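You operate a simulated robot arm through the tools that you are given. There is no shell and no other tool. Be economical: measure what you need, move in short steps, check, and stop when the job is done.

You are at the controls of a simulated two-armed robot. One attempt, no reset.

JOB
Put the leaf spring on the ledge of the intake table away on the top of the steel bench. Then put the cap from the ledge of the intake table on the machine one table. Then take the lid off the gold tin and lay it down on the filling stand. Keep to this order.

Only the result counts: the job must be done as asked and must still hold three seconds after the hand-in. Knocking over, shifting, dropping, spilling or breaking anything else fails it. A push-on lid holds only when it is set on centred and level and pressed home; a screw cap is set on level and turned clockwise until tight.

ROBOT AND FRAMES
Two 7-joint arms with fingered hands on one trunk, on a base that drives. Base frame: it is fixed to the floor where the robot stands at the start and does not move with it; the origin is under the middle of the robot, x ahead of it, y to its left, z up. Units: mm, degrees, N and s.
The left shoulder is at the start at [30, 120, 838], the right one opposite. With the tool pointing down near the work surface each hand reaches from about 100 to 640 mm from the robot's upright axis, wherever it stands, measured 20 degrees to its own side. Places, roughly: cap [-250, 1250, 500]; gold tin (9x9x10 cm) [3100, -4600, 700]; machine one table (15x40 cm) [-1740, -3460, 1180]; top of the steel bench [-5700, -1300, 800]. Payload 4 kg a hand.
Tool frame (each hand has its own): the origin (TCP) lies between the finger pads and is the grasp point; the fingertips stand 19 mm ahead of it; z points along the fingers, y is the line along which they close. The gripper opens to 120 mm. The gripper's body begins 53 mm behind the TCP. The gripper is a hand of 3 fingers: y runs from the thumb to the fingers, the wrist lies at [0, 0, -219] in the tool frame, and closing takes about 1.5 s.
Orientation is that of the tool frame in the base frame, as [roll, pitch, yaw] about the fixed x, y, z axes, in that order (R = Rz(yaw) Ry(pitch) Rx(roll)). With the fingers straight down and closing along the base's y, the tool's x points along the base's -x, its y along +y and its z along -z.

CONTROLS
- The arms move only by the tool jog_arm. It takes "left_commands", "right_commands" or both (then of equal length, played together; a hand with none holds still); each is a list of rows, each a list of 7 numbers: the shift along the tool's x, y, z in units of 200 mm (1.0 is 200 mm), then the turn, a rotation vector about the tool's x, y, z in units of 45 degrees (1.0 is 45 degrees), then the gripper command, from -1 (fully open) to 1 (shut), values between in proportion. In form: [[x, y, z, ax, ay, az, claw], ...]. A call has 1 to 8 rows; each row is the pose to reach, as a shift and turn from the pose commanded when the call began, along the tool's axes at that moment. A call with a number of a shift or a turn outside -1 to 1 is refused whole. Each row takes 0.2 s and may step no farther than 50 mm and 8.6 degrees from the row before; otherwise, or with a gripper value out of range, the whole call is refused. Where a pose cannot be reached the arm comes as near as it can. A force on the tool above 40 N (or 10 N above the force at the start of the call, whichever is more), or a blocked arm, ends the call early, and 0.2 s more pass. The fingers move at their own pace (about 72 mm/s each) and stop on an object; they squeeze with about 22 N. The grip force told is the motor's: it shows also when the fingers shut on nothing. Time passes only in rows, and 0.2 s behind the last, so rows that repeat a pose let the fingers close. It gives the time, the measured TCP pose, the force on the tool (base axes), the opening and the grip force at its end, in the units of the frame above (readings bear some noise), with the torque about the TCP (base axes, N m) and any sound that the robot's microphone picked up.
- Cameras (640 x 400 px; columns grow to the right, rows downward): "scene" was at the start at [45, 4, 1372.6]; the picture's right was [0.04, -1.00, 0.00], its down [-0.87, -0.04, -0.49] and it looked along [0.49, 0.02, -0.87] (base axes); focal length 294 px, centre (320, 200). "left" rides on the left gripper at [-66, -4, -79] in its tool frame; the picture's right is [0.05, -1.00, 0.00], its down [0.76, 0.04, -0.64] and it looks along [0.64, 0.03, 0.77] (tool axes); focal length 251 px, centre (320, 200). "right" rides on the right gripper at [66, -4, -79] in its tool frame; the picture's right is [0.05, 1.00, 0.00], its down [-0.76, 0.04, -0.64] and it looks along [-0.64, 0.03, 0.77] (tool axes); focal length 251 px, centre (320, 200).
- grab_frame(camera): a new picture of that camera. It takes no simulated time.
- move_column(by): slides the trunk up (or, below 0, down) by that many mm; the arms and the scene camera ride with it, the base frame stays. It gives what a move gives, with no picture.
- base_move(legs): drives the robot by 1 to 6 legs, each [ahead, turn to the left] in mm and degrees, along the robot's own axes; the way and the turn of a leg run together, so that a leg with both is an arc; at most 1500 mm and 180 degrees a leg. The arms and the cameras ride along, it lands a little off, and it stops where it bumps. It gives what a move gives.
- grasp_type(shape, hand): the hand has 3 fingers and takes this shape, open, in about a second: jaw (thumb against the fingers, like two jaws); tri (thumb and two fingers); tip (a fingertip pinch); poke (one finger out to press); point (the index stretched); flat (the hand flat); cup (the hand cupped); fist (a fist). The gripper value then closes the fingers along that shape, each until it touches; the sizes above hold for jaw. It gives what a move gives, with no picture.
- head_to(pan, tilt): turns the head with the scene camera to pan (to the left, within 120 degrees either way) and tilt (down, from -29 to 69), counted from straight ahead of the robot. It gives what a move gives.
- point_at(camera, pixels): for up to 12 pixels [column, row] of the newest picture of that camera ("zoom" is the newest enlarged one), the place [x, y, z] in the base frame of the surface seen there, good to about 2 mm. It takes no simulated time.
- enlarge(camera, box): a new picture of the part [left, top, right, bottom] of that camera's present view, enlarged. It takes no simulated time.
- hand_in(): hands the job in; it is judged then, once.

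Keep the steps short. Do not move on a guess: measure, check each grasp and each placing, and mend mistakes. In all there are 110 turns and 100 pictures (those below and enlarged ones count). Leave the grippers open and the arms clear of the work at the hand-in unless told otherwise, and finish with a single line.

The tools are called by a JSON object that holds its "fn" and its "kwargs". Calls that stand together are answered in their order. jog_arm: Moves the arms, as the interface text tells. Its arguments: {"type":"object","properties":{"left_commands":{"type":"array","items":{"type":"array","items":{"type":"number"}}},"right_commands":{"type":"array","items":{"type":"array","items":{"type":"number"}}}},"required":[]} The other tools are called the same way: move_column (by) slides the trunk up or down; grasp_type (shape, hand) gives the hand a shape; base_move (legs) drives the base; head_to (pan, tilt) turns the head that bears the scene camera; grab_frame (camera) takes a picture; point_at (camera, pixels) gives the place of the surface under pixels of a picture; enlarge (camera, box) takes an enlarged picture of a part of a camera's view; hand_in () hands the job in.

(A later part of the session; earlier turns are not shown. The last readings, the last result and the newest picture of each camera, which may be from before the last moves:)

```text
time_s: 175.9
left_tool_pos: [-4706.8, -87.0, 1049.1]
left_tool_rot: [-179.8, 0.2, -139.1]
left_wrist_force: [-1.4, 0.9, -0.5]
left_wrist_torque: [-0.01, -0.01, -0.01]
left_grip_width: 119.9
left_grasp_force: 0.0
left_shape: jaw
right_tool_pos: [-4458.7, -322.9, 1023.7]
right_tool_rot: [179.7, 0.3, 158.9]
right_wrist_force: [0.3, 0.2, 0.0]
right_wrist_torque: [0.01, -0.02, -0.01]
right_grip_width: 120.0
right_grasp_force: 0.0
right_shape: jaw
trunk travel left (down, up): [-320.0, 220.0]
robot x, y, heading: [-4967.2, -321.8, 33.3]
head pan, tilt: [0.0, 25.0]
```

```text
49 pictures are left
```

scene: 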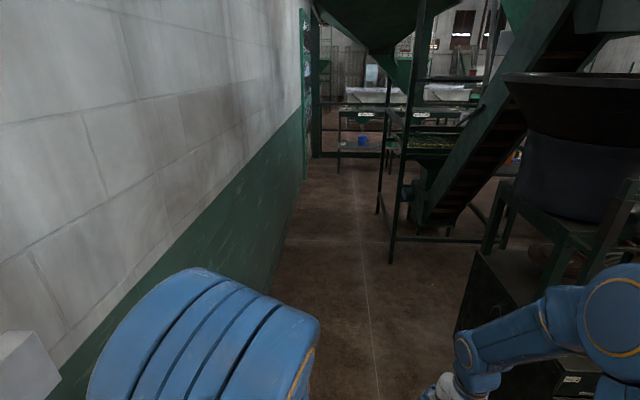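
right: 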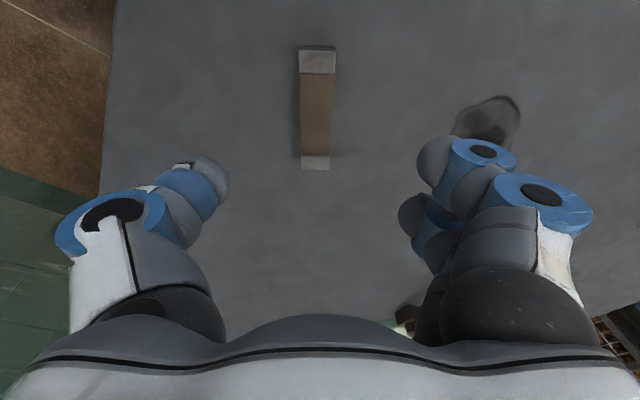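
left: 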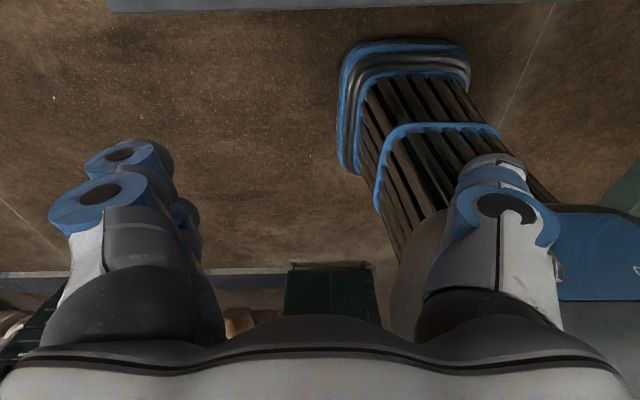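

I'm well centred in the passage. A hopper and chute hang ahead, so I check their height and position and lower the trunk for clearance.

{"fn": "point_at", "kwargs": {"camera": "scene", "pixels": [[380, 45], [400, 85], [330, 20], [392, 255], [380, 205], [405, 60], [350, 10], [15, 340]]}}

{"fn": "move_column", "kwargs": {"by": -300}}

{"fn": "base_move", "kwargs": {"legs": [[200, -3], [1400, 0]]}}

{"fn": "head_to", "kwargs": {"pan": 0, "tilt": 15}}

{"fn": "grab_frame", "kwargs": {"camera": "scene"}}

```text
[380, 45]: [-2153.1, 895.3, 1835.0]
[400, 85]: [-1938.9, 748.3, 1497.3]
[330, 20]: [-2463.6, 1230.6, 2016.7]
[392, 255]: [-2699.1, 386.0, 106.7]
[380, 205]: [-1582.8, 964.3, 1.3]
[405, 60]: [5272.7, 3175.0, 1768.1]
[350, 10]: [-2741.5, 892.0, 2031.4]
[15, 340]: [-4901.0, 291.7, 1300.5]
```

```text
time_s: 178.9
left_tool_pos: [-4704.2, -87.2, 747.7]
left_tool_rot: [-179.9, 0.2, -139.0]
left_wrist_force: [0.4, 0.5, 0.3]
left_wrist_torque: [-0.02, 0.01, -0.04]
left_grip_width: 119.9
left_grasp_force: 0.1
left_shape: jaw
right_tool_pos: [-4458.0, -323.7, 723.7]
right_tool_rot: [179.7, 0.2, 158.8]
right_wrist_force: [0.5, -0.3, -0.4]
right_wrist_torque: [-0.03, 0.06, -0.01]
right_grip_width: 119.5
right_grasp_force: 0.1
right_shape: jaw
trunk travel left (down, up): [-20.0, 520.0]
robot x, y, heading: [-4965.1, -323.6, 33.8]
head pan, tilt: [0.0, 25.0]
```

```text
time_s: 187.1
left_tool_pos: [-3319.3, 728.8, 746.5]
left_tool_rot: [-179.9, 0.3, -141.4]
left_wrist_force: [0.5, -0.2, -0.2]
left_wrist_torque: [0.03, -0.01, 0.0]
left_grip_width: 119.9
left_grasp_force: 0.2
left_shape: jaw
right_tool_pos: [-3082.9, 482.5, 723.8]
right_tool_rot: [179.8, 0.3, 156.4]
right_wrist_force: [0.2, 0.4, -0.2]
right_wrist_torque: [0.01, 0.06, 0.02]
right_grip_width: 120.0
right_grasp_force: 0.1
right_shape: jaw
trunk travel left (down, up): [-20.0, 520.0]
robot x, y, heading: [-3587.6, 499.4, 31.0]
head pan, tilt: [0.0, 25.0]
```

```text
time_s: 187.8
left_tool_pos: [-3320.4, 729.4, 747.9]
left_tool_rot: [-179.9, 0.2, -141.4]
left_wrist_force: [0.0, 0.2, -0.5]
left_wrist_torque: [-0.02, 0.03, -0.04]
left_grip_width: 120.1
left_grasp_force: 0.2
left_shape: jaw
right_tool_pos: [-3084.0, 481.8, 724.2]
right_tool_rot: [179.8, 0.1, 156.4]
right_wrist_force: [-0.3, -0.5, -0.5]
right_wrist_torque: [0.03, 0.02, 0.01]
right_grip_width: 120.0
right_grasp_force: 0.0
right_shape: jaw
trunk travel left (down, up): [-20.0, 520.0]
robot x, y, heading: [-3584.9, 501.5, 31.1]
head pan, tilt: [0.0, 15.0]
```

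```text
48 pictures are left
```

scene: 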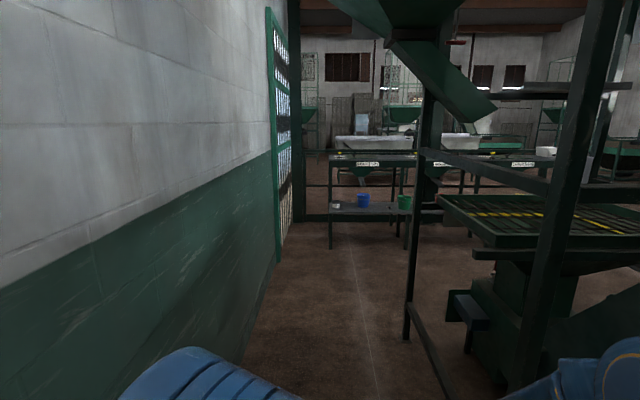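

Still centred and clear. I drive on past machine 3's front leg.

{"fn": "base_move", "kwargs": {"legs": [[850, -1], [824, 0]]}}

{"fn": "grab_frame", "kwargs": {"camera": "scene"}}

```text
time_s: 196.4
left_tool_pos: [-1863.5, 1567.0, 746.5]
left_tool_rot: [-179.8, 0.2, -142.8]
left_wrist_force: [0.0, 0.2, 0.2]
left_wrist_torque: [0.0, 0.0, 0.02]
left_grip_width: 119.8
left_grasp_force: 0.1
left_shape: jaw
right_tool_pos: [-1634.3, 1314.6, 724.6]
right_tool_rot: [179.8, 0.2, 154.8]
right_wrist_force: [1.0, 0.4, -0.8]
right_wrist_torque: [0.01, 0.02, 0.01]
right_grip_width: 120.3
right_grasp_force: 0.1
right_shape: jaw
trunk travel left (down, up): [-20.0, 520.0]
robot x, y, heading: [-2137.9, 1347.5, 29.7]
head pan, tilt: [0.0, 15.0]
```

```text
47 pictures are left
```

scene: 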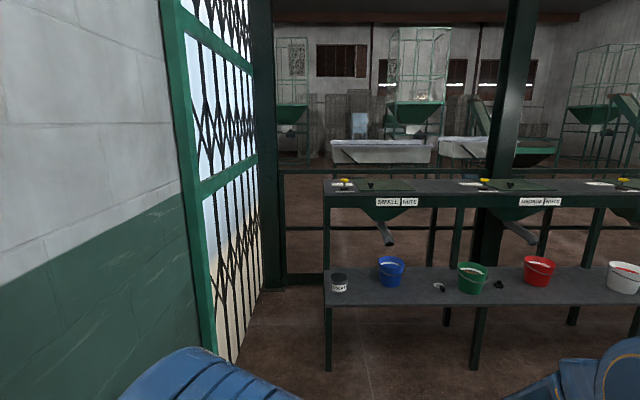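

There are two small objects on the ledge, at (440,287) and (500,285). I zoom in and measure.

{"fn": "enlarge", "kwargs": {"camera": "scene", "box": [320, 240, 560, 310]}}

{"fn": "point_at", "kwargs": {"camera": "scene", "pixels": [[440, 288], [499, 285], [473, 278], [391, 271], [339, 283], [537, 270], [400, 300], [480, 303]]}}

```text
2.67 times, centred on (440, 275) of scene
```

zoom: 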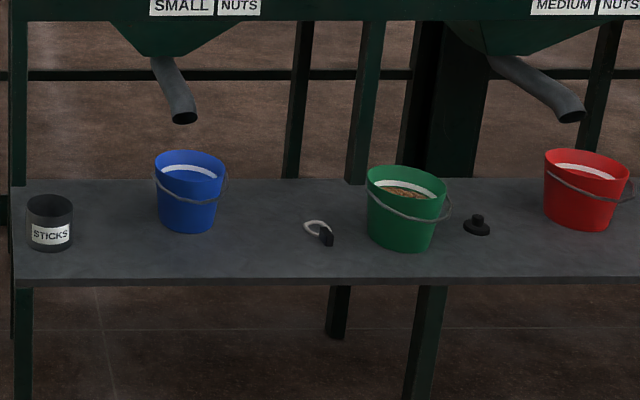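

```text
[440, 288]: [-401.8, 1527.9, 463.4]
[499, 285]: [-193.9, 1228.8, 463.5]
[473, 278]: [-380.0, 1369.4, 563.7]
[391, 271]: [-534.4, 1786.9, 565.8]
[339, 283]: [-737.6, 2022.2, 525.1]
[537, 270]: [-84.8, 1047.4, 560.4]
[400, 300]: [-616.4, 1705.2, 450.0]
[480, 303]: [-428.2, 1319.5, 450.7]
```

The black knobbed disc at about [-185,1225] is the cap; the other is a padlock. I make an S-curve to stand square in front of it.

{"fn": "base_move", "kwargs": {"legs": [[450, -45], [200, -15]]}}

{"fn": "grab_frame", "kwargs": {"camera": "scene"}}

```text
time_s: 199.2
left_tool_pos: [-1350.3, 1359.7, 748.5]
left_tool_rot: [-179.9, 0.2, 171.8]
left_wrist_force: [0.0, -0.2, 0.3]
left_wrist_torque: [-0.03, 0.01, 0.0]
left_grip_width: 120.1
left_grasp_force: 0.0
left_shape: jaw
right_tool_pos: [-1368.5, 1017.3, 724.2]
right_tool_rot: [179.7, 0.3, 109.6]
right_wrist_force: [-0.9, 0.7, -0.9]
right_wrist_torque: [0.0, -0.01, 0.01]
right_grip_width: 120.1
right_grasp_force: 0.2
right_shape: jaw
trunk travel left (down, up): [-20.0, 520.0]
robot x, y, heading: [-1688.3, 1451.2, -17.8]
head pan, tilt: [0.0, 15.0]
stopped in leg 1: the robot was blocked; the commanded pose is now the measured one
```

```text
45 pictures are left
```

scene: 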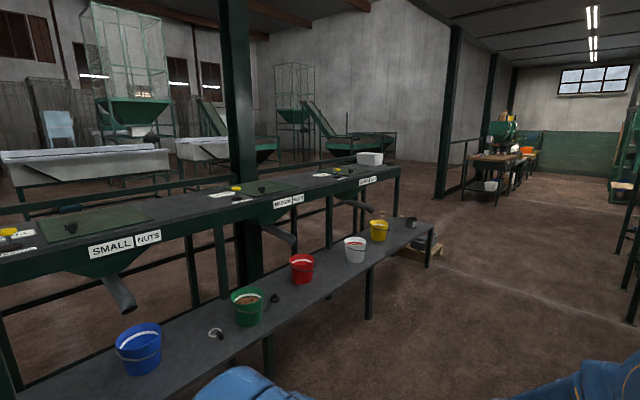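

I re-centre the arms, then drive to a stand-off point about 350 mm short of the final spot.

{"fn": "jog_arm", "kwargs": {"left_commands": [[-0.03, 0.18, 0, 0, 0, 0, -1], [-0.06, 0.36, 0, 0, 0, 0, -1], [-0.09, 0.54, 0, 0, 0, 0, -1], [-0.12, 0.72, 0, 0, 0, 0, -1], [-0.15, 0.885, 0, 0, 0, 0, -1]], "right_commands": [[0.15, 0.09, 0, 0, 0, 0, -1], [0.3, 0.18, 0, 0, 0, 0, -1], [0.45, 0.27, 0, 0, 0, 0, -1], [0.6, 0.35, 0, 0, 0, 0, -1], [0.735, 0.437, 0, 0, 0, 0, -1]]}}

{"fn": "base_move", "kwargs": {"legs": [[300, -18], [630, 0]]}}

{"fn": "base_move", "kwargs": {"legs": [[0, 34]]}}

{"fn": "base_move", "kwargs": {"legs": [[0, 33]]}}

{"fn": "head_to", "kwargs": {"pan": 0, "tilt": 35}}

{"fn": "grab_frame", "kwargs": {"camera": "scene"}}

```text
time_s: 200.4
left_tool_pos: [-1294.4, 1532.5, 747.6]
left_tool_rot: [-179.9, 0.2, 171.6]
left_wrist_force: [-0.1, -0.3, 0.8]
left_wrist_torque: [-0.02, 0.01, -0.02]
left_grip_width: 120.1
left_grasp_force: 0.1
left_shape: jaw
right_tool_pos: [-1336.1, 1186.7, 724.9]
right_tool_rot: [179.8, 0.3, 109.6]
right_wrist_force: [0.5, 0.9, -0.2]
right_wrist_torque: [0.0, -0.01, 0.0]
right_grip_width: 119.9
right_grasp_force: 0.0
right_shape: jaw
trunk travel left (down, up): [-20.0, 520.0]
robot x, y, heading: [-1687.1, 1447.4, -17.6]
head pan, tilt: [0.0, 15.0]
```

```text
time_s: 205.6
left_tool_pos: [-513.2, 906.0, 747.3]
left_tool_rot: [-179.9, 0.2, 153.6]
left_wrist_force: [-0.1, -0.5, -1.1]
left_wrist_torque: [-0.01, 0.01, 0.0]
left_grip_width: 119.8
left_grasp_force: 0.1
left_shape: jaw
right_tool_pos: [-658.9, 590.8, 724.6]
right_tool_rot: [179.7, 0.2, 91.6]
right_wrist_force: [1.1, -0.1, -0.5]
right_wrist_torque: [0.03, 0.01, 0.02]
right_grip_width: 120.0
right_grasp_force: 0.0
right_shape: jaw
trunk travel left (down, up): [-20.0, 520.0]
robot x, y, heading: [-916.2, 944.8, -35.2]
head pan, tilt: [0.0, 15.0]
```

```text
time_s: 207.6
left_tool_pos: [-558.7, 1136.0, 748.8]
left_tool_rot: [-179.9, 0.2, -172.7]
left_wrist_force: [-1.3, 0.7, 0.7]
left_wrist_torque: [0.02, 0.03, -0.02]
left_grip_width: 119.9
left_grasp_force: 0.0
left_shape: jaw
right_tool_pos: [-505.4, 792.5, 723.8]
right_tool_rot: [179.8, 0.2, 125.1]
right_wrist_force: [0.1, 0.6, 0.2]
right_wrist_torque: [0.0, -0.02, 0.01]
right_grip_width: 119.8
right_grasp_force: 0.1
right_shape: jaw
trunk travel left (down, up): [-20.0, 520.0]
robot x, y, heading: [-919.3, 901.9, -2.0]
head pan, tilt: [0.0, 15.0]
```

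```text
time_s: 209.6
left_tool_pos: [-743.4, 1294.3, 747.1]
left_tool_rot: [-179.9, 0.2, -139.6]
left_wrist_force: [0.1, -0.1, -1.2]
left_wrist_torque: [0.01, 0.02, -0.03]
left_grip_width: 120.1
left_grasp_force: 0.1
left_shape: jaw
right_tool_pos: [-510.6, 1034.8, 724.1]
right_tool_rot: [179.7, 0.2, 158.1]
right_wrist_force: [0.5, 0.4, -0.3]
right_wrist_torque: [-0.02, 0.02, 0.01]
right_grip_width: 119.6
right_grasp_force: 0.1
right_shape: jaw
trunk travel left (down, up): [-20.0, 520.0]
robot x, y, heading: [-894.8, 865.8, 30.5]
head pan, tilt: [0.0, 15.0]
```

```text
time_s: 210.4
left_tool_pos: [-743.2, 1293.6, 748.5]
left_tool_rot: [-179.9, 0.2, -139.6]
left_wrist_force: [-0.3, 0.9, -0.3]
left_wrist_torque: [-0.03, 0.01, 0.0]
left_grip_width: 119.8
left_grasp_force: 0.0
left_shape: jaw
right_tool_pos: [-511.1, 1035.3, 724.6]
right_tool_rot: [179.7, 0.3, 158.2]
right_wrist_force: [0.1, -0.1, -0.1]
right_wrist_torque: [-0.02, 0.0, -0.02]
right_grip_width: 120.0
right_grasp_force: 0.1
right_shape: jaw
trunk travel left (down, up): [-20.0, 520.0]
robot x, y, heading: [-894.5, 866.9, 30.5]
head pan, tilt: [0.0, 35.0]
```

```text
44 pictures are left
```

scene: 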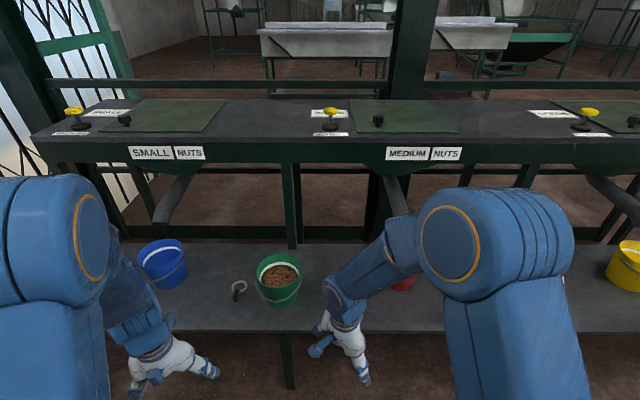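

The right hand lines up with the cap. I check where the "medium" chute ends before driving in.

{"fn": "point_at", "kwargs": {"camera": "scene", "pixels": [[397, 205], [390, 190], [165, 215], [405, 285], [380, 250], [280, 275], [615, 215]]}}

{"fn": "base_move", "kwargs": {"legs": [[270, 0]]}}

{"fn": "grab_frame", "kwargs": {"camera": "right"}}

```text
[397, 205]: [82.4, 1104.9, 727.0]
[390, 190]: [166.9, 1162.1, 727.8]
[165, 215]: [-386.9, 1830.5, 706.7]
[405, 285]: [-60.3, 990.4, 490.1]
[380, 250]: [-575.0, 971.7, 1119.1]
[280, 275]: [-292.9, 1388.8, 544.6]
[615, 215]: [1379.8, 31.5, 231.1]
```

```text
time_s: 212.3
left_tool_pos: [-509.1, 1430.1, 747.7]
left_tool_rot: [-179.9, 0.2, -139.8]
left_wrist_force: [0.8, 0.5, -0.2]
left_wrist_torque: [0.0, 0.03, 0.03]
left_grip_width: 120.0
left_grasp_force: 0.0
left_shape: jaw
right_tool_pos: [-278.1, 1172.4, 723.8]
right_tool_rot: [179.8, 0.2, 158.1]
right_wrist_force: [-0.8, 0.1, -0.4]
right_wrist_torque: [0.01, 0.02, 0.01]
right_grip_width: 120.2
right_grasp_force: 0.1
right_shape: jaw
trunk travel left (down, up): [-20.0, 520.0]
robot x, y, heading: [-659.7, 1005.4, 30.4]
head pan, tilt: [0.0, 35.0]
```

```text
43 pictures are left
```

right: 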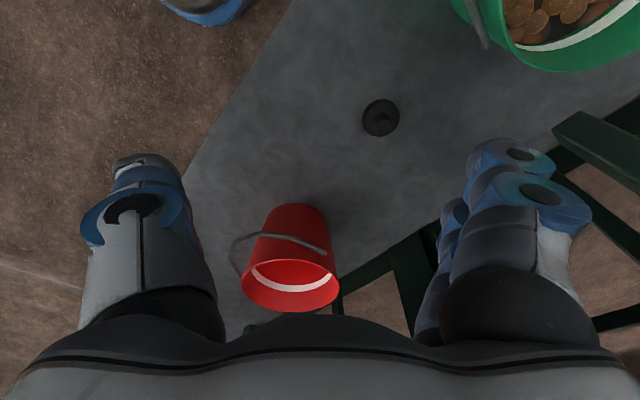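

{"fn": "enlarge", "kwargs": {"camera": "right", "box": [320, 80, 440, 155]}}

{"fn": "point_at", "kwargs": {"camera": "right", "pixels": [[362, 118], [399, 118], [380, 100], [380, 136], [382, 117], [380, 122], [375, 110], [388, 125]]}}

```text
5.33 times, centred on (380, 118) of right
```

zoom: 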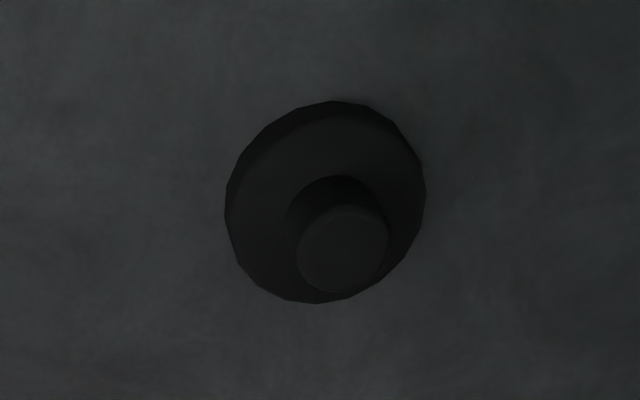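

```text
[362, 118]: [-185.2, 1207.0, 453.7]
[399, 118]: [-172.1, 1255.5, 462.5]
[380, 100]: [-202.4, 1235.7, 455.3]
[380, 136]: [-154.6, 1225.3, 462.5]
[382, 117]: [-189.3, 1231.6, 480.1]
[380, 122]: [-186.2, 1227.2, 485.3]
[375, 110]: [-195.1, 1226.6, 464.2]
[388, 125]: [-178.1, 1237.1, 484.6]
```

The cap is a 50 mm disc with its top at 463 and a 20 mm knob up to z≈485, centred at [-180,1231]. I'll take it by the knob. I move over it and down part way.

{"fn": "jog_arm", "kwargs": {"right_commands": [[-0.09, 0.11, 0.1, 0, 0, 0, -1], [-0.18, 0.23, 0.2, 0, 0, 0, -1], [-0.26, 0.34, 0.3, 0, 0, 0, -1], [-0.345, 0.457, 0.45, 0, 0, 0, -1], [-0.345, 0.457, 0.65, 0, 0, 0, -0.7], [-0.345, 0.457, 0.85, 0, 0, 0, -0.6], [-0.345, 0.457, 0.95, 0, 0, 0, -0.5], [-0.345, 0.457, 0.95, 0, 0, 0, -0.5]]}}

{"fn": "grab_frame", "kwargs": {"camera": "right"}}

```text
time_s: 214.1
left_tool_pos: [-509.2, 1430.0, 748.6]
left_tool_rot: [-179.9, 0.2, -139.7]
left_wrist_force: [0.1, 0.9, 0.3]
left_wrist_torque: [-0.05, 0.01, 0.01]
left_grip_width: 120.1
left_grasp_force: 0.0
left_shape: jaw
right_tool_pos: [-178.8, 1232.4, 533.3]
right_tool_rot: [179.7, 0.3, 158.1]
right_wrist_force: [0.7, -0.5, -0.8]
right_wrist_torque: [0.02, 0.0, -0.02]
right_grip_width: 90.9
right_grasp_force: 0.1
right_shape: jaw
trunk travel left (down, up): [-20.0, 520.0]
robot x, y, heading: [-663.1, 1005.7, 30.4]
head pan, tilt: [0.0, 35.0]
```

```text
41 pictures are left
```

right: 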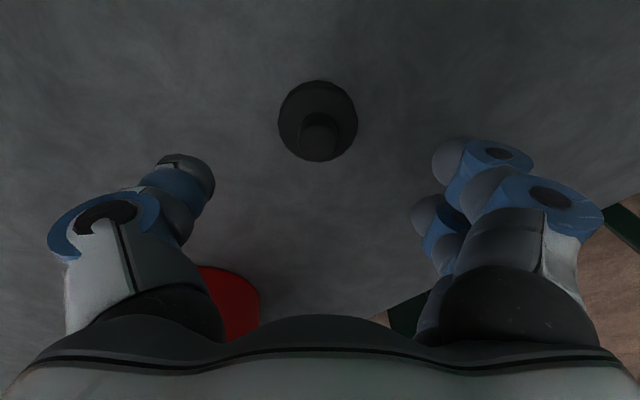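

{"fn": "point_at", "kwargs": {"camera": "right", "pixels": [[320, 127], [320, 140], [306, 127], [335, 127], [320, 116], [320, 155], [283, 118], [355, 118], [320, 82]]}}

```text
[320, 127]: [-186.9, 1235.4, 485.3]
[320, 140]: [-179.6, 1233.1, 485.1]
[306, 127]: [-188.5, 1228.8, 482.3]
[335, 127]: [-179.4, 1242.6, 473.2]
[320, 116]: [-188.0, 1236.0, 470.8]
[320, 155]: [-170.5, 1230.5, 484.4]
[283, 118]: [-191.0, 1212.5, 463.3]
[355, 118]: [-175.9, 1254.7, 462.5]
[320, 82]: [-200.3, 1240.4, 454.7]
```

The knob centre is [-179,1233], right under the TCP. I go down 49 mm and close.

{"fn": "jog_arm", "kwargs": {"right_commands": [[0, 0, 0.1, 0, 0, 0, -0.5], [0, 0, 0.2, 0, 0, 0, -0.5], [0, 0, 0.243, 0, 0, 0, -0.5], [0, 0, 0.243, 0, 0, 0, 0.2], [0, 0, 0.243, 0, 0, 0, 1], [0, 0, 0.243, 0, 0, 0, 1], [0, 0, 0.243, 0, 0, 0, 1], [0, 0, 0.243, 0, 0, 0, 1]]}}

{"fn": "jog_arm", "kwargs": {"right_commands": [[0, 0, -0.05, 0, 0, 0, 1], [0, 0, -0.15, 0, 0, 0, 1], [0, 0, -0.3, 0, 0, 0, 1], [0, 0, -0.5, 0, 0, 0, 1], [0, 0, -0.7, 0, 0, 0, 1], [0, 0, -0.95, 0, 0, 0, 1]]}}

{"fn": "grab_frame", "kwargs": {"camera": "right"}}

```text
time_s: 215.9
left_tool_pos: [-510.1, 1430.3, 748.0]
left_tool_rot: [-179.9, 0.2, -139.8]
left_wrist_force: [-0.5, -1.0, -0.2]
left_wrist_torque: [-0.01, 0.01, 0.02]
left_grip_width: 120.0
left_grasp_force: 0.1
left_shape: jaw
right_tool_pos: [-179.4, 1231.0, 486.6]
right_tool_rot: [179.7, 0.4, 158.1]
right_wrist_force: [-0.8, 2.0, 2.3]
right_wrist_torque: [0.07, -0.02, 0.06]
right_grip_width: 9.4
right_grasp_force: 22.1
right_shape: jaw
trunk travel left (down, up): [-20.0, 520.0]
robot x, y, heading: [-661.5, 1003.8, 30.6]
head pan, tilt: [0.0, 35.0]
```

```text
time_s: 217.3
left_tool_pos: [-509.7, 1433.0, 747.7]
left_tool_rot: [-179.9, 0.3, -139.7]
left_wrist_force: [0.4, 0.2, -0.8]
left_wrist_torque: [-0.01, -0.03, 0.03]
left_grip_width: 120.0
left_grasp_force: 0.0
left_shape: jaw
right_tool_pos: [-180.3, 1229.4, 677.2]
right_tool_rot: [179.6, 0.3, 158.2]
right_wrist_force: [0.4, 0.0, 0.2]
right_wrist_torque: [-0.02, 0.02, -0.01]
right_grip_width: 9.1
right_grasp_force: 22.2
right_shape: jaw
trunk travel left (down, up): [-20.0, 520.0]
robot x, y, heading: [-661.1, 1004.1, 30.4]
head pan, tilt: [0.0, 35.0]
```

```text
40 pictures are left
```

right: 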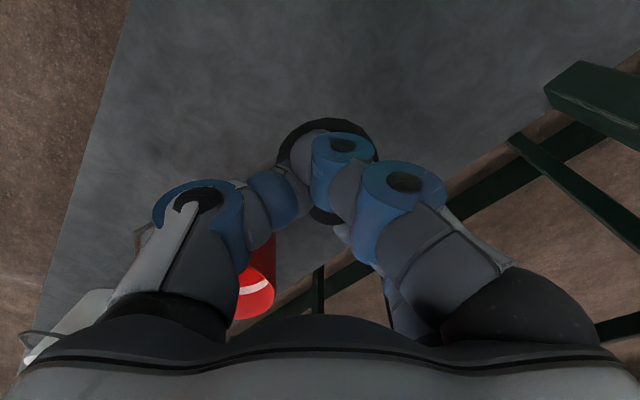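

The disc is hanging from the fingers. I zoom in to check it is held level, and I measure it.

{"fn": "enlarge", "kwargs": {"camera": "right", "box": [240, 100, 420, 240]}}

{"fn": "point_at", "kwargs": {"camera": "zoom", "pixels": [[190, 80], [270, 68], [140, 170], [460, 180], [330, 390], [380, 100], [270, 380]]}}

```text
2.86 times, centred on (330, 170) of right
```

zoom: 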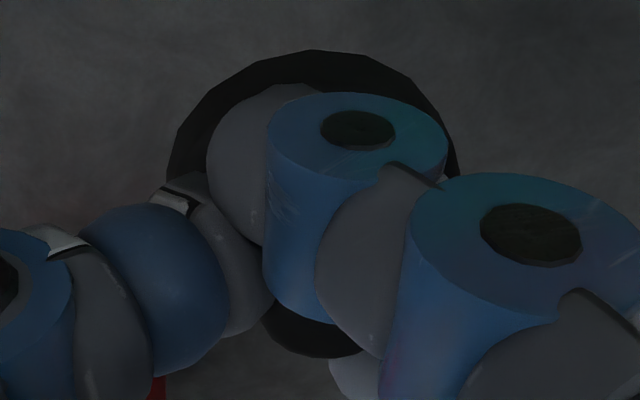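

```text
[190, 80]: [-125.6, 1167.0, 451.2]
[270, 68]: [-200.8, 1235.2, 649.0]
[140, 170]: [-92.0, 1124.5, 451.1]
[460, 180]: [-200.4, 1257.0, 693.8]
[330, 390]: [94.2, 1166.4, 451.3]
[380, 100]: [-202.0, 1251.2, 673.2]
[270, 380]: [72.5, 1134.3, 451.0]
```

The cap is held level, 28 mm below the TCP. I draw the arm back, reverse from the ledge and turn right.

{"fn": "jog_arm", "kwargs": {"right_commands": [[0, -0.1, -0.1, 0, 0, 0, 1], [0, -0.22, -0.2, 0, 0, 0, 1], [0, -0.35, -0.3, 0, 0, 0, 1], [0, -0.5, -0.4, 0, 0, 0, 1], [0, -0.65, -0.4, 0, 0, 0, 1], [0, -0.79, -0.4, 0, 0, 0, 1]], "left_commands": [[0, -0.08, 0, 0, 0, 0, -1], [0, -0.16, 0, 0, 0, 0, -1], [0, -0.24, 0, 0, 0, 0, -1], [0, -0.32, 0, 0, 0, 0, -1], [0, -0.4, 0, 0, 0, 0, -1], [0, -0.45, 0, 0, 0, 0, -1]]}}

{"fn": "base_move", "kwargs": {"legs": [[-350, 0]]}}

{"fn": "base_move", "kwargs": {"legs": [[0, -38]]}}

{"fn": "base_move", "kwargs": {"legs": [[0, -38]]}}

{"fn": "move_column", "kwargs": {"by": 400}}

```text
time_s: 218.7
left_tool_pos: [-451.2, 1361.0, 747.8]
left_tool_rot: [-179.8, 0.3, -139.7]
left_wrist_force: [-0.4, 0.1, -0.4]
left_wrist_torque: [0.04, -0.02, -0.02]
left_grip_width: 119.8
left_grasp_force: 0.0
left_shape: jaw
right_tool_pos: [-239.3, 1083.6, 756.7]
right_tool_rot: [179.7, 0.3, 158.2]
right_wrist_force: [0.4, -0.3, -0.9]
right_wrist_torque: [0.04, 0.0, -0.04]
right_grip_width: 8.8
right_grasp_force: 21.7
right_shape: jaw
trunk travel left (down, up): [-20.0, 520.0]
robot x, y, heading: [-666.7, 1003.6, 30.1]
head pan, tilt: [0.0, 35.0]
```

```text
time_s: 221.0
left_tool_pos: [-754.3, 1182.9, 749.0]
left_tool_rot: [-179.9, 0.4, -139.9]
left_wrist_force: [0.0, 1.5, 0.2]
left_wrist_torque: [0.02, -0.02, -0.01]
left_grip_width: 120.0
left_grasp_force: 0.0
left_shape: jaw
right_tool_pos: [-544.2, 904.5, 756.4]
right_tool_rot: [179.7, 0.3, 158.1]
right_wrist_force: [-0.1, 0.1, -0.1]
right_wrist_torque: [-0.03, 0.03, 0.0]
right_grip_width: 9.2
right_grasp_force: 22.0
right_shape: jaw
trunk travel left (down, up): [-20.0, 520.0]
robot x, y, heading: [-968.0, 828.0, 30.1]
head pan, tilt: [0.0, 35.0]
```

```text
time_s: 223.2
left_tool_pos: [-581.9, 980.0, 747.5]
left_tool_rot: [-179.9, 0.1, -177.5]
left_wrist_force: [0.0, -0.1, -0.9]
left_wrist_torque: [-0.01, 0.02, 0.02]
left_grip_width: 119.9
left_grasp_force: 0.0
left_shape: jaw
right_tool_pos: [-583.5, 630.6, 757.6]
right_tool_rot: [179.7, 0.2, 120.3]
right_wrist_force: [-0.1, 0.4, -0.2]
right_wrist_torque: [-0.01, 0.02, 0.02]
right_grip_width: 8.9
right_grasp_force: 22.4
right_shape: jaw
trunk travel left (down, up): [-20.0, 520.0]
robot x, y, heading: [-962.2, 871.8, -7.5]
head pan, tilt: [0.0, 35.0]
```

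```text
time_s: 225.8
left_tool_pos: [-592.4, 719.4, 749.1]
left_tool_rot: [-180.0, 0.3, 144.8]
left_wrist_force: [0.0, -0.5, 0.3]
left_wrist_torque: [-0.03, 0.04, -0.03]
left_grip_width: 120.1
left_grasp_force: 0.1
left_shape: jaw
right_tool_pos: [-811.0, 445.3, 755.7]
right_tool_rot: [179.6, 0.2, 82.5]
right_wrist_force: [0.2, -0.3, 0.4]
right_wrist_torque: [0.0, -0.01, -0.02]
right_grip_width: 8.5
right_grasp_force: 22.5
right_shape: jaw
trunk travel left (down, up): [-20.0, 520.0]
robot x, y, heading: [-923.4, 898.1, -45.7]
head pan, tilt: [0.0, 35.0]
stopped in leg 1: the robot was blocked; the commanded pose is now the measured one
```

```text
time_s: 229.6
left_tool_pos: [-594.0, 720.4, 1148.3]
left_tool_rot: [-179.9, 0.1, 144.7]
left_wrist_force: [0.5, 0.1, 0.2]
left_wrist_torque: [0.02, -0.04, 0.0]
left_grip_width: 119.7
left_grasp_force: 0.1
left_shape: jaw
right_tool_pos: [-808.1, 446.2, 1156.1]
right_tool_rot: [179.6, 0.2, 82.6]
right_wrist_force: [-0.1, 0.2, -0.2]
right_wrist_torque: [-0.03, -0.01, 0.01]
right_grip_width: 8.6
right_grasp_force: 21.7
right_shape: jaw
trunk travel left (down, up): [-420.0, 120.0]
robot x, y, heading: [-927.5, 901.6, -45.6]
head pan, tilt: [0.0, 35.0]
```

Now a straight drive to about [950,-2500], clear of the machine legs and the ledge end.

{"fn": "base_move", "kwargs": {"legs": [[250, -16], [1200, 0], [1200, 0], [1200, 0]]}}

{"fn": "head_to", "kwargs": {"pan": -60, "tilt": 15}}

{"fn": "grab_frame", "kwargs": {"camera": "scene"}}

```text
time_s: 248.5
left_tool_pos: [1165.4, -2771.4, 1147.6]
left_tool_rot: [-179.8, 0.2, 128.0]
left_wrist_force: [0.1, 0.0, -0.5]
left_wrist_torque: [-0.02, -0.02, -0.01]
left_grip_width: 119.8
left_grasp_force: 0.1
left_shape: jaw
right_tool_pos: [878.8, -2972.1, 1156.7]
right_tool_rot: [179.6, 0.3, 65.7]
right_wrist_force: [-1.0, -0.3, -0.7]
right_wrist_torque: [0.0, 0.01, 0.01]
right_grip_width: 8.4
right_grasp_force: 22.0
right_shape: jaw
trunk travel left (down, up): [-420.0, 120.0]
robot x, y, heading: [898.3, -2501.3, -62.8]
head pan, tilt: [0.0, 35.0]
```

```text
time_s: 249.8
left_tool_pos: [1165.1, -2772.5, 1148.0]
left_tool_rot: [-179.9, 0.2, 128.1]
left_wrist_force: [1.2, -0.3, 0.5]
left_wrist_torque: [0.0, 0.02, 0.01]
left_grip_width: 120.1
left_grasp_force: 0.0
left_shape: jaw
right_tool_pos: [878.8, -2973.1, 1155.9]
right_tool_rot: [179.8, 0.3, 65.7]
right_wrist_force: [-0.3, -0.3, -0.4]
right_wrist_torque: [0.03, 0.01, 0.04]
right_grip_width: 8.6
right_grasp_force: 22.0
right_shape: jaw
trunk travel left (down, up): [-420.0, 120.0]
robot x, y, heading: [900.6, -2501.8, -62.5]
head pan, tilt: [-60.0, 15.0]
```

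```text
38 pictures are left
```

scene: 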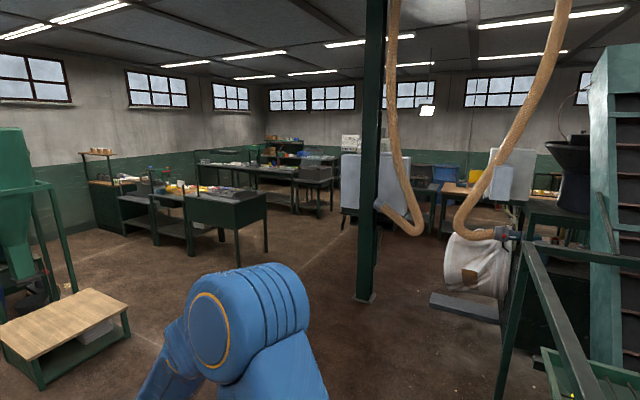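

I measure around the green structure behind machine 1 at (560,205) to find the table at z≈1180.

{"fn": "enlarge", "kwargs": {"camera": "scene", "box": [440, 110, 640, 310]}}

{"fn": "point_at", "kwargs": {"camera": "scene", "pixels": [[560, 207], [580, 215], [540, 205], [525, 240], [560, 220], [505, 195], [540, 193], [615, 210], [470, 300], [590, 300], [545, 255], [575, 175]]}}

```text
2.00 times, centred on (540, 210) of scene
```

zoom: 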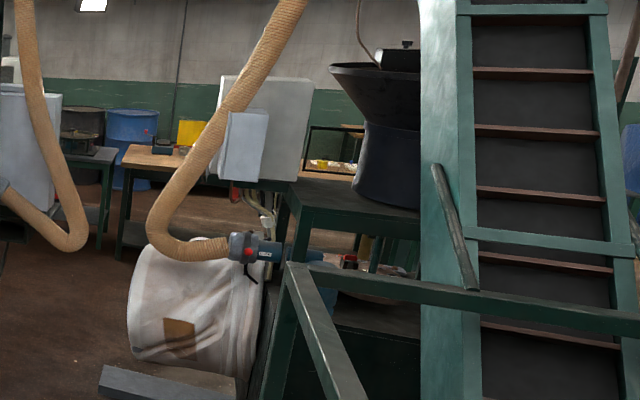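

```text
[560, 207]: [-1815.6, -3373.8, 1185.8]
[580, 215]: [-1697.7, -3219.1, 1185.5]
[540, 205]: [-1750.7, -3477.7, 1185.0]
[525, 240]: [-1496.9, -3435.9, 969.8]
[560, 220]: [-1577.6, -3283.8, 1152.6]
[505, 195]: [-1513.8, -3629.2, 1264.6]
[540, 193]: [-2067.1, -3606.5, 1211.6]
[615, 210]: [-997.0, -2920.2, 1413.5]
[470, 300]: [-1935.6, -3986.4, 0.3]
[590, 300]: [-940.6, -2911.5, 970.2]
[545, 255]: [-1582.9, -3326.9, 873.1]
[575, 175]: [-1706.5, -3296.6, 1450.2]
```

The free top of the machine one table is at z≈1185 near [-1750,-3478]. I go forward a little, turn right in steps, and approach the gap beside it.

{"fn": "base_move", "kwargs": {"legs": [[300, 0]]}}

{"fn": "base_move", "kwargs": {"legs": [[0, -40]]}}

{"fn": "base_move", "kwargs": {"legs": [[0, -40]]}}

```text
time_s: 251.9
left_tool_pos: [1302.0, -3038.5, 1147.1]
left_tool_rot: [-179.9, 0.3, 127.9]
left_wrist_force: [0.4, -0.5, -0.6]
left_wrist_torque: [-0.01, -0.02, 0.0]
left_grip_width: 120.1
left_grasp_force: 0.1
left_shape: jaw
right_tool_pos: [1015.7, -3238.6, 1157.3]
right_tool_rot: [179.7, 0.2, 65.6]
right_wrist_force: [-0.2, -0.7, 0.1]
right_wrist_torque: [0.01, 0.02, 0.0]
right_grip_width: 8.7
right_grasp_force: 22.4
right_shape: jaw
trunk travel left (down, up): [-420.0, 120.0]
robot x, y, heading: [1035.9, -2767.4, -62.9]
head pan, tilt: [-60.0, 15.0]
```

```text
time_s: 254.2
left_tool_pos: [1070.5, -3147.2, 1147.3]
left_tool_rot: [-179.9, 0.1, 88.5]
left_wrist_force: [0.4, 0.2, 0.0]
left_wrist_torque: [0.02, 0.0, -0.01]
left_grip_width: 119.9
left_grasp_force: 0.1
left_shape: jaw
right_tool_pos: [722.5, -3118.6, 1157.8]
right_tool_rot: [179.6, 0.3, 26.2]
right_wrist_force: [0.8, 0.2, 0.1]
right_wrist_torque: [-0.03, 0.01, -0.01]
right_grip_width: 8.6
right_grasp_force: 22.1
right_shape: jaw
trunk travel left (down, up): [-420.0, 120.0]
robot x, y, heading: [1084.3, -2779.0, -103.5]
head pan, tilt: [-60.0, 15.0]
stopped in leg 1: the robot was blocked; the commanded pose is now the measured one
```

```text
time_s: 256.6
left_tool_pos: [833.4, -3058.6, 1148.2]
left_tool_rot: [-179.8, 0.3, 48.5]
left_wrist_force: [1.0, -1.0, 0.0]
left_wrist_torque: [0.01, 0.0, 0.03]
left_grip_width: 120.0
left_grasp_force: 0.0
left_shape: jaw
right_tool_pos: [584.5, -2812.9, 1158.8]
right_tool_rot: [179.6, 0.3, -13.7]
right_wrist_force: [-0.6, -0.4, -0.7]
right_wrist_torque: [0.06, -0.03, -0.02]
right_grip_width: 8.3
right_grasp_force: 21.9
right_shape: jaw
trunk travel left (down, up): [-420.0, 120.0]
robot x, y, heading: [1109.5, -2819.2, -144.1]
head pan, tilt: [-60.0, 15.0]
stopped in leg 1: the robot was blocked; the commanded pose is now the measured one
```

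I re-centre the arms and drive towards the gap.

{"fn": "jog_arm", "kwargs": {"right_commands": [[0.14, 0.12, 0, 0, 0, 0, 1], [0.28, 0.24, 0, 0, 0, 0, 1], [0.43, 0.36, 0, 0, 0, 0, 1], [0.57, 0.485, 0, 0, 0, 0, 1]], "left_commands": [[-0.05, 0.21, 0, 0, 0, 0, -1], [-0.1, 0.42, 0, 0, 0, 0, -1], [-0.14, 0.63, 0, 0, 0, 0, -1], [-0.185, 0.83, 0, 0, 0, 0, -1]]}}

{"fn": "base_move", "kwargs": {"legs": [[950, 0], [900, 0]]}}

{"fn": "head_to", "kwargs": {"pan": -45, "tilt": 30}}

{"fn": "grab_frame", "kwargs": {"camera": "scene"}}

```text
time_s: 257.6
left_tool_pos: [936.3, -3199.7, 1148.1]
left_tool_rot: [-179.7, 0.3, 48.7]
left_wrist_force: [-0.2, -0.6, -0.3]
left_wrist_torque: [0.06, 0.03, -0.01]
left_grip_width: 119.9
left_grasp_force: 0.0
left_shape: jaw
right_tool_pos: [673.9, -2936.2, 1156.5]
right_tool_rot: [179.8, 0.3, -13.7]
right_wrist_force: [-0.1, -0.1, -1.3]
right_wrist_torque: [0.04, 0.02, -0.03]
right_grip_width: 8.7
right_grasp_force: 21.9
right_shape: jaw
trunk travel left (down, up): [-420.0, 120.0]
robot x, y, heading: [1107.3, -2820.4, -144.1]
head pan, tilt: [-60.0, 15.0]
```

```text
time_s: 266.9
left_tool_pos: [-552.3, -4286.9, 1149.5]
left_tool_rot: [-179.7, 0.3, 49.3]
left_wrist_force: [0.1, 0.1, 0.0]
left_wrist_torque: [-0.01, 0.0, -0.01]
left_grip_width: 120.0
left_grasp_force: 0.0
left_shape: jaw
right_tool_pos: [-817.0, -4030.1, 1156.5]
right_tool_rot: [179.5, 0.2, -13.0]
right_wrist_force: [1.0, -0.6, -0.1]
right_wrist_torque: [0.0, -0.01, -0.01]
right_grip_width: 8.4
right_grasp_force: 22.2
right_shape: jaw
trunk travel left (down, up): [-420.0, 120.0]
robot x, y, heading: [-381.6, -3910.8, -143.2]
head pan, tilt: [-60.0, 15.0]
```

```text
time_s: 267.6
left_tool_pos: [-553.4, -4288.0, 1148.3]
left_tool_rot: [-179.8, 0.2, 49.3]
left_wrist_force: [0.0, -0.3, 0.3]
left_wrist_torque: [-0.01, 0.0, 0.0]
left_grip_width: 120.2
left_grasp_force: 0.0
left_shape: jaw
right_tool_pos: [-817.3, -4030.4, 1157.3]
right_tool_rot: [179.6, 0.2, -12.9]
right_wrist_force: [0.1, -0.5, -0.8]
right_wrist_torque: [-0.02, 0.03, 0.03]
right_grip_width: 8.4
right_grasp_force: 21.7
right_shape: jaw
trunk travel left (down, up): [-420.0, 120.0]
robot x, y, heading: [-381.3, -3915.5, -143.3]
head pan, tilt: [-45.0, 30.0]
```

```text
36 pictures are left
```

scene: 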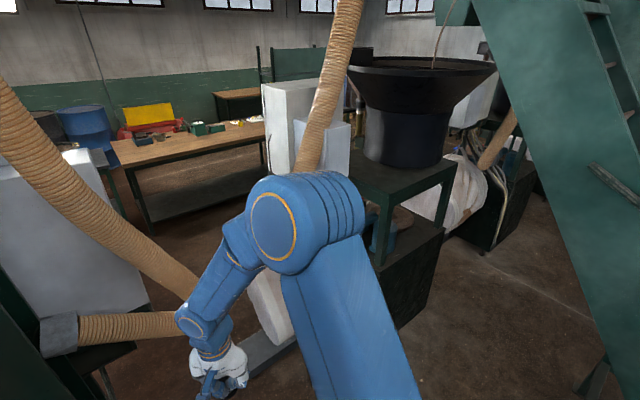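

The table is ahead-right, and the floor on its near side is open. I measure its corners, the hopper and the floor obstacles.

{"fn": "point_at", "kwargs": {"camera": "scene", "pixels": [[455, 160], [385, 197], [375, 178], [400, 180], [430, 168], [380, 262], [400, 325], [443, 225], [590, 365], [340, 160], [405, 160], [300, 170]]}}

{"fn": "enlarge", "kwargs": {"camera": "scene", "box": [250, 50, 510, 280]}}

```text
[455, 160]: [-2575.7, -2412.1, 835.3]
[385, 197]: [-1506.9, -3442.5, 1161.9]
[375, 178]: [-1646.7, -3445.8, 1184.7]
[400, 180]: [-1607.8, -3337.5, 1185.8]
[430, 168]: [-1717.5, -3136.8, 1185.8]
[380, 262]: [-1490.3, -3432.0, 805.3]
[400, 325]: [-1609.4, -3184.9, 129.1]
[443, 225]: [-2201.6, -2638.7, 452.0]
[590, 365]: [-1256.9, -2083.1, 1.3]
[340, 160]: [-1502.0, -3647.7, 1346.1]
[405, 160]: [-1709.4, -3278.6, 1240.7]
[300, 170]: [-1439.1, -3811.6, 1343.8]
```

```text
1.74 times, centred on (380, 165) of scene
```

zoom: 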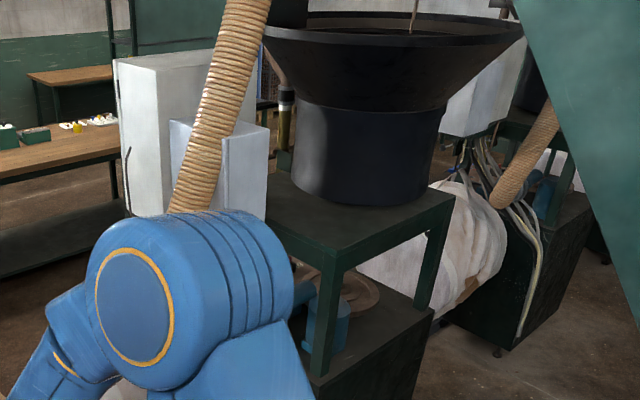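

The free strip runs along the edge away from the hopper. I measure the hopper's body and flare for clearance.

{"fn": "point_at", "kwargs": {"camera": "zoom", "pixels": [[268, 45], [300, 95], [295, 175], [320, 195], [370, 205], [420, 195], [380, 50], [440, 110], [520, 25], [275, 200], [335, 245], [455, 192]]}}

```text
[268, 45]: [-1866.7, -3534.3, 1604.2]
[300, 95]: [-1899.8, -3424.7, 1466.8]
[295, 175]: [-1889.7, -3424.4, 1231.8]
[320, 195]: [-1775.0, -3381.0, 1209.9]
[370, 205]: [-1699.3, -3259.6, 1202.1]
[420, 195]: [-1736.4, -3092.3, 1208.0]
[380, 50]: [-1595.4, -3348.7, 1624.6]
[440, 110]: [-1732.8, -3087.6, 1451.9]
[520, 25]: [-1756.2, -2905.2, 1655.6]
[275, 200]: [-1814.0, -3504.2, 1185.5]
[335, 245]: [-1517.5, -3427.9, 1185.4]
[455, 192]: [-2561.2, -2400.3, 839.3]
```

I'll come in diagonally at heading about 190°. The elevator and the machine frame must stay on my right and the boxes on my left. I back up 600, turn right about 38°, and retract the left hand.

{"fn": "base_move", "kwargs": {"legs": [[-600, 0]]}}

{"fn": "base_move", "kwargs": {"legs": [[0, -38]]}}

{"fn": "jog_arm", "kwargs": {"left_commands": [[0.2, 0, -0.1, 0, 0, 0, -1], [0.4, 0, -0.15, 0, 0, 0, -1], [0.6, 0, -0.2, 0, 0, 0, -1]]}}

```text
time_s: 271.0
left_tool_pos: [-72.9, -3932.1, 1150.0]
left_tool_rot: [-179.8, 0.2, 49.1]
left_wrist_force: [-0.2, -0.4, 0.1]
left_wrist_torque: [0.05, -0.01, 0.02]
left_grip_width: 120.0
left_grasp_force: 0.0
left_shape: jaw
right_tool_pos: [-338.1, -3673.7, 1156.8]
right_tool_rot: [179.6, 0.2, -13.1]
right_wrist_force: [-0.5, 0.1, -0.2]
right_wrist_torque: [-0.01, -0.02, -0.05]
right_grip_width: 8.3
right_grasp_force: 22.1
right_shape: jaw
trunk travel left (down, up): [-420.0, 120.0]
robot x, y, heading: [102.1, -3559.9, -143.9]
head pan, tilt: [-45.0, 30.0]
```

```text
time_s: 273.2
left_tool_pos: [-266.5, -3744.8, 1148.9]
left_tool_rot: [-179.8, 0.4, 11.0]
left_wrist_force: [0.5, 0.4, -0.1]
left_wrist_torque: [0.01, 0.0, -0.02]
left_grip_width: 120.0
left_grasp_force: 0.0
left_shape: jaw
right_tool_pos: [-314.0, -3377.6, 1157.4]
right_tool_rot: [179.6, 0.2, -51.3]
right_wrist_force: [0.0, -0.1, -1.1]
right_wrist_torque: [0.03, 0.02, -0.03]
right_grip_width: 8.0
right_grasp_force: 22.1
right_shape: jaw
trunk travel left (down, up): [-420.0, 120.0]
robot x, y, heading: [99.1, -3602.8, 178.2]
head pan, tilt: [-45.0, 30.0]
```

```text
time_s: 274.0
left_tool_pos: [-178.1, -3713.3, 1195.1]
left_tool_rot: [180.0, 0.2, 11.0]
left_wrist_force: [0.4, -0.6, 0.3]
left_wrist_torque: [-0.03, -0.01, 0.0]
left_grip_width: 120.0
left_grasp_force: 0.1
left_shape: jaw
left hand out of reach, approached as far as the arm can: row 3
right_tool_pos: [-313.7, -3374.7, 1156.5]
right_tool_rot: [179.6, 0.1, -51.3]
right_wrist_force: [0.0, -0.3, -0.3]
right_wrist_torque: [-0.02, -0.02, 0.03]
right_grip_width: 8.2
right_grasp_force: 22.1
right_shape: jaw
trunk travel left (down, up): [-420.0, 120.0]
robot x, y, heading: [101.0, -3603.1, 178.1]
head pan, tilt: [-45.0, 30.0]
```

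I raise the trunk so the cap clears the table top (TCP ≈1271), and drive 850 mm of the approach.

{"fn": "move_column", "kwargs": {"by": 115}}

{"fn": "base_move", "kwargs": {"legs": [[300, -2], [550, 0]]}}

{"fn": "head_to", "kwargs": {"pan": 0, "tilt": 30}}

{"fn": "grab_frame", "kwargs": {"camera": "scene"}}

{"fn": "grab_frame", "kwargs": {"camera": "right"}}

```text
time_s: 275.5
left_tool_pos: [-178.9, -3715.9, 1309.2]
left_tool_rot: [-179.9, 0.2, 11.0]
left_wrist_force: [-0.5, 0.3, -0.4]
left_wrist_torque: [0.0, 0.04, 0.0]
left_grip_width: 120.2
left_grasp_force: 0.0
left_shape: jaw
right_tool_pos: [-315.2, -3378.1, 1271.6]
right_tool_rot: [179.6, 0.3, -51.3]
right_wrist_force: [-0.4, 0.2, -0.3]
right_wrist_torque: [-0.01, 0.02, -0.01]
right_grip_width: 8.4
right_grasp_force: 22.3
right_shape: jaw
trunk travel left (down, up): [-535.0, 5.0]
robot x, y, heading: [96.1, -3602.9, 178.0]
head pan, tilt: [-45.0, 30.0]
```

```text
time_s: 280.3
left_tool_pos: [-1029.9, -3657.1, 1310.4]
left_tool_rot: [-179.8, 0.2, 9.3]
left_wrist_force: [-0.1, 0.9, 0.4]
left_wrist_torque: [0.01, 0.05, -0.06]
left_grip_width: 120.1
left_grasp_force: 0.2
left_shape: jaw
right_tool_pos: [-1154.8, -3316.6, 1273.3]
right_tool_rot: [179.6, 0.3, -53.0]
right_wrist_force: [-0.2, -0.4, -0.9]
right_wrist_torque: [0.0, -0.02, -0.03]
right_grip_width: 8.3
right_grasp_force: 22.5
right_shape: jaw
trunk travel left (down, up): [-535.0, 5.0]
robot x, y, heading: [-749.4, -3551.4, 176.7]
head pan, tilt: [-45.0, 30.0]
```

```text
time_s: 281.4
left_tool_pos: [-1029.7, -3658.0, 1309.8]
left_tool_rot: [-180.0, 0.2, 9.3]
left_wrist_force: [0.2, -0.3, -0.6]
left_wrist_torque: [-0.02, 0.03, 0.03]
left_grip_width: 120.2
left_grasp_force: 0.1
left_shape: jaw
right_tool_pos: [-1156.1, -3316.7, 1272.6]
right_tool_rot: [179.7, 0.2, -53.0]
right_wrist_force: [-0.7, 0.5, -0.3]
right_wrist_torque: [0.0, -0.01, -0.03]
right_grip_width: 8.2
right_grasp_force: 21.6
right_shape: jaw
trunk travel left (down, up): [-535.0, 5.0]
robot x, y, heading: [-747.5, -3551.1, 176.5]
head pan, tilt: [0.0, 30.0]
```

```text
34 pictures are left
```

scene: 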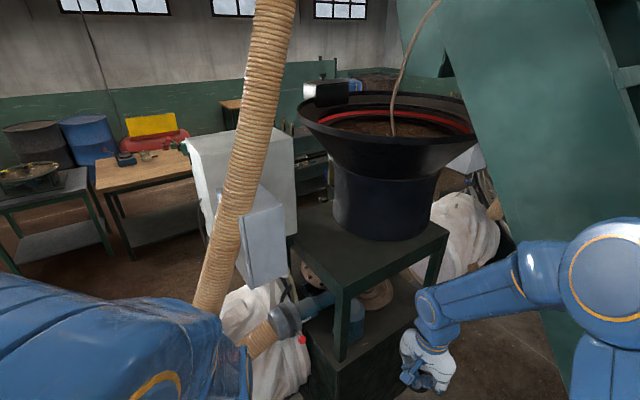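

```text
33 pictures are left
```

right: 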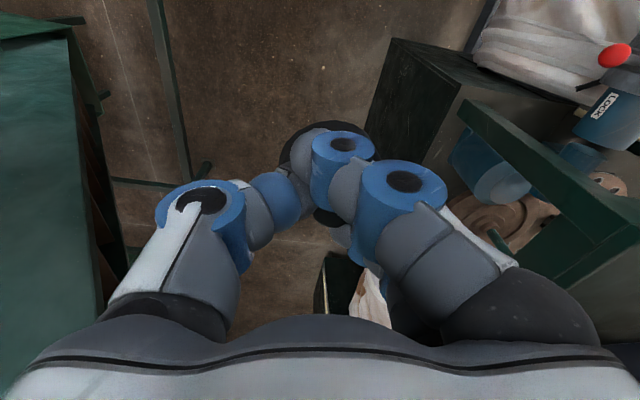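

From here the target is nearly straight ahead. I measure the blower, bag, hose, cabinet and elevator for clearance.

{"fn": "point_at", "kwargs": {"camera": "scene", "pixels": [[255, 345], [270, 385], [290, 318], [310, 380], [265, 240], [210, 290], [340, 290], [530, 200], [600, 150], [560, 310], [320, 240], [385, 370]]}}

```text
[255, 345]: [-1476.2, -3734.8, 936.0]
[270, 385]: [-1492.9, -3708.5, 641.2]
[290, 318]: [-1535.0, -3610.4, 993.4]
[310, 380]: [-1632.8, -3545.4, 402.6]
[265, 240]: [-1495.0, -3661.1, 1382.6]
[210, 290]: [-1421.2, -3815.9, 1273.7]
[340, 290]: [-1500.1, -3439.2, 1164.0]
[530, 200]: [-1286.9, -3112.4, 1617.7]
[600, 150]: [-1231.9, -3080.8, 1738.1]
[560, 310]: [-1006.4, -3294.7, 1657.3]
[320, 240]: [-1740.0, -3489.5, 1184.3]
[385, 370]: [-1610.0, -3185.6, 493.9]
```

Clearances are fine for 280 mm more straight ahead. I drive that.

{"fn": "base_move", "kwargs": {"legs": [[280, 0]]}}

{"fn": "grab_frame", "kwargs": {"camera": "scene"}}

```text
time_s: 283.4
left_tool_pos: [-1309.6, -3640.6, 1309.7]
left_tool_rot: [-179.9, 0.2, 9.3]
left_wrist_force: [0.3, -1.4, 0.1]
left_wrist_torque: [-0.02, 0.03, 0.01]
left_grip_width: 119.8
left_grasp_force: 0.0
left_shape: jaw
right_tool_pos: [-1435.1, -3299.9, 1273.2]
right_tool_rot: [179.6, 0.2, -52.9]
right_wrist_force: [0.4, 0.1, -0.5]
right_wrist_torque: [0.0, -0.01, 0.0]
right_grip_width: 8.2
right_grasp_force: 21.6
right_shape: jaw
trunk travel left (down, up): [-535.0, 5.0]
robot x, y, heading: [-1029.1, -3534.4, 176.4]
head pan, tilt: [0.0, 30.0]
```

```text
32 pictures are left
```

scene: 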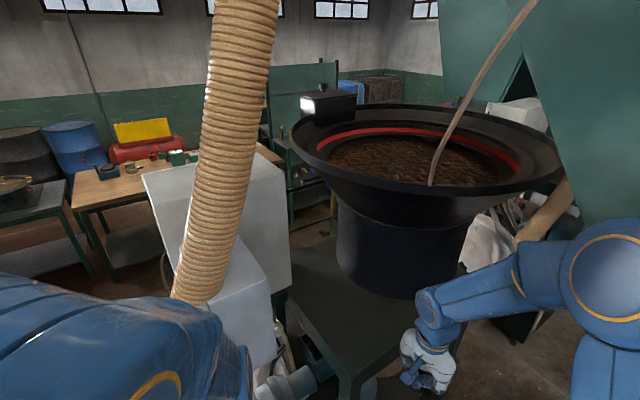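

I refine the table corner and edges at close range.

{"fn": "point_at", "kwargs": {"camera": "scene", "pixels": [[350, 370], [345, 345], [310, 285], [300, 310], [325, 335], [400, 335], [290, 265], [350, 290], [380, 320], [330, 300]]}}

```text
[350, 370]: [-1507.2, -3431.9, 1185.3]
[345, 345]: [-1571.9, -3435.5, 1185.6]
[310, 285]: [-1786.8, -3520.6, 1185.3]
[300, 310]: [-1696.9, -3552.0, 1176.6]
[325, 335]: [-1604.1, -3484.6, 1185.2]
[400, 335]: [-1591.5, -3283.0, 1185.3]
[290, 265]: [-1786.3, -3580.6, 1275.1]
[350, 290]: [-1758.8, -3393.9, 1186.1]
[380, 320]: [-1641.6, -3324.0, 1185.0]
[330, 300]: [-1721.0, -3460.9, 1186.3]
```

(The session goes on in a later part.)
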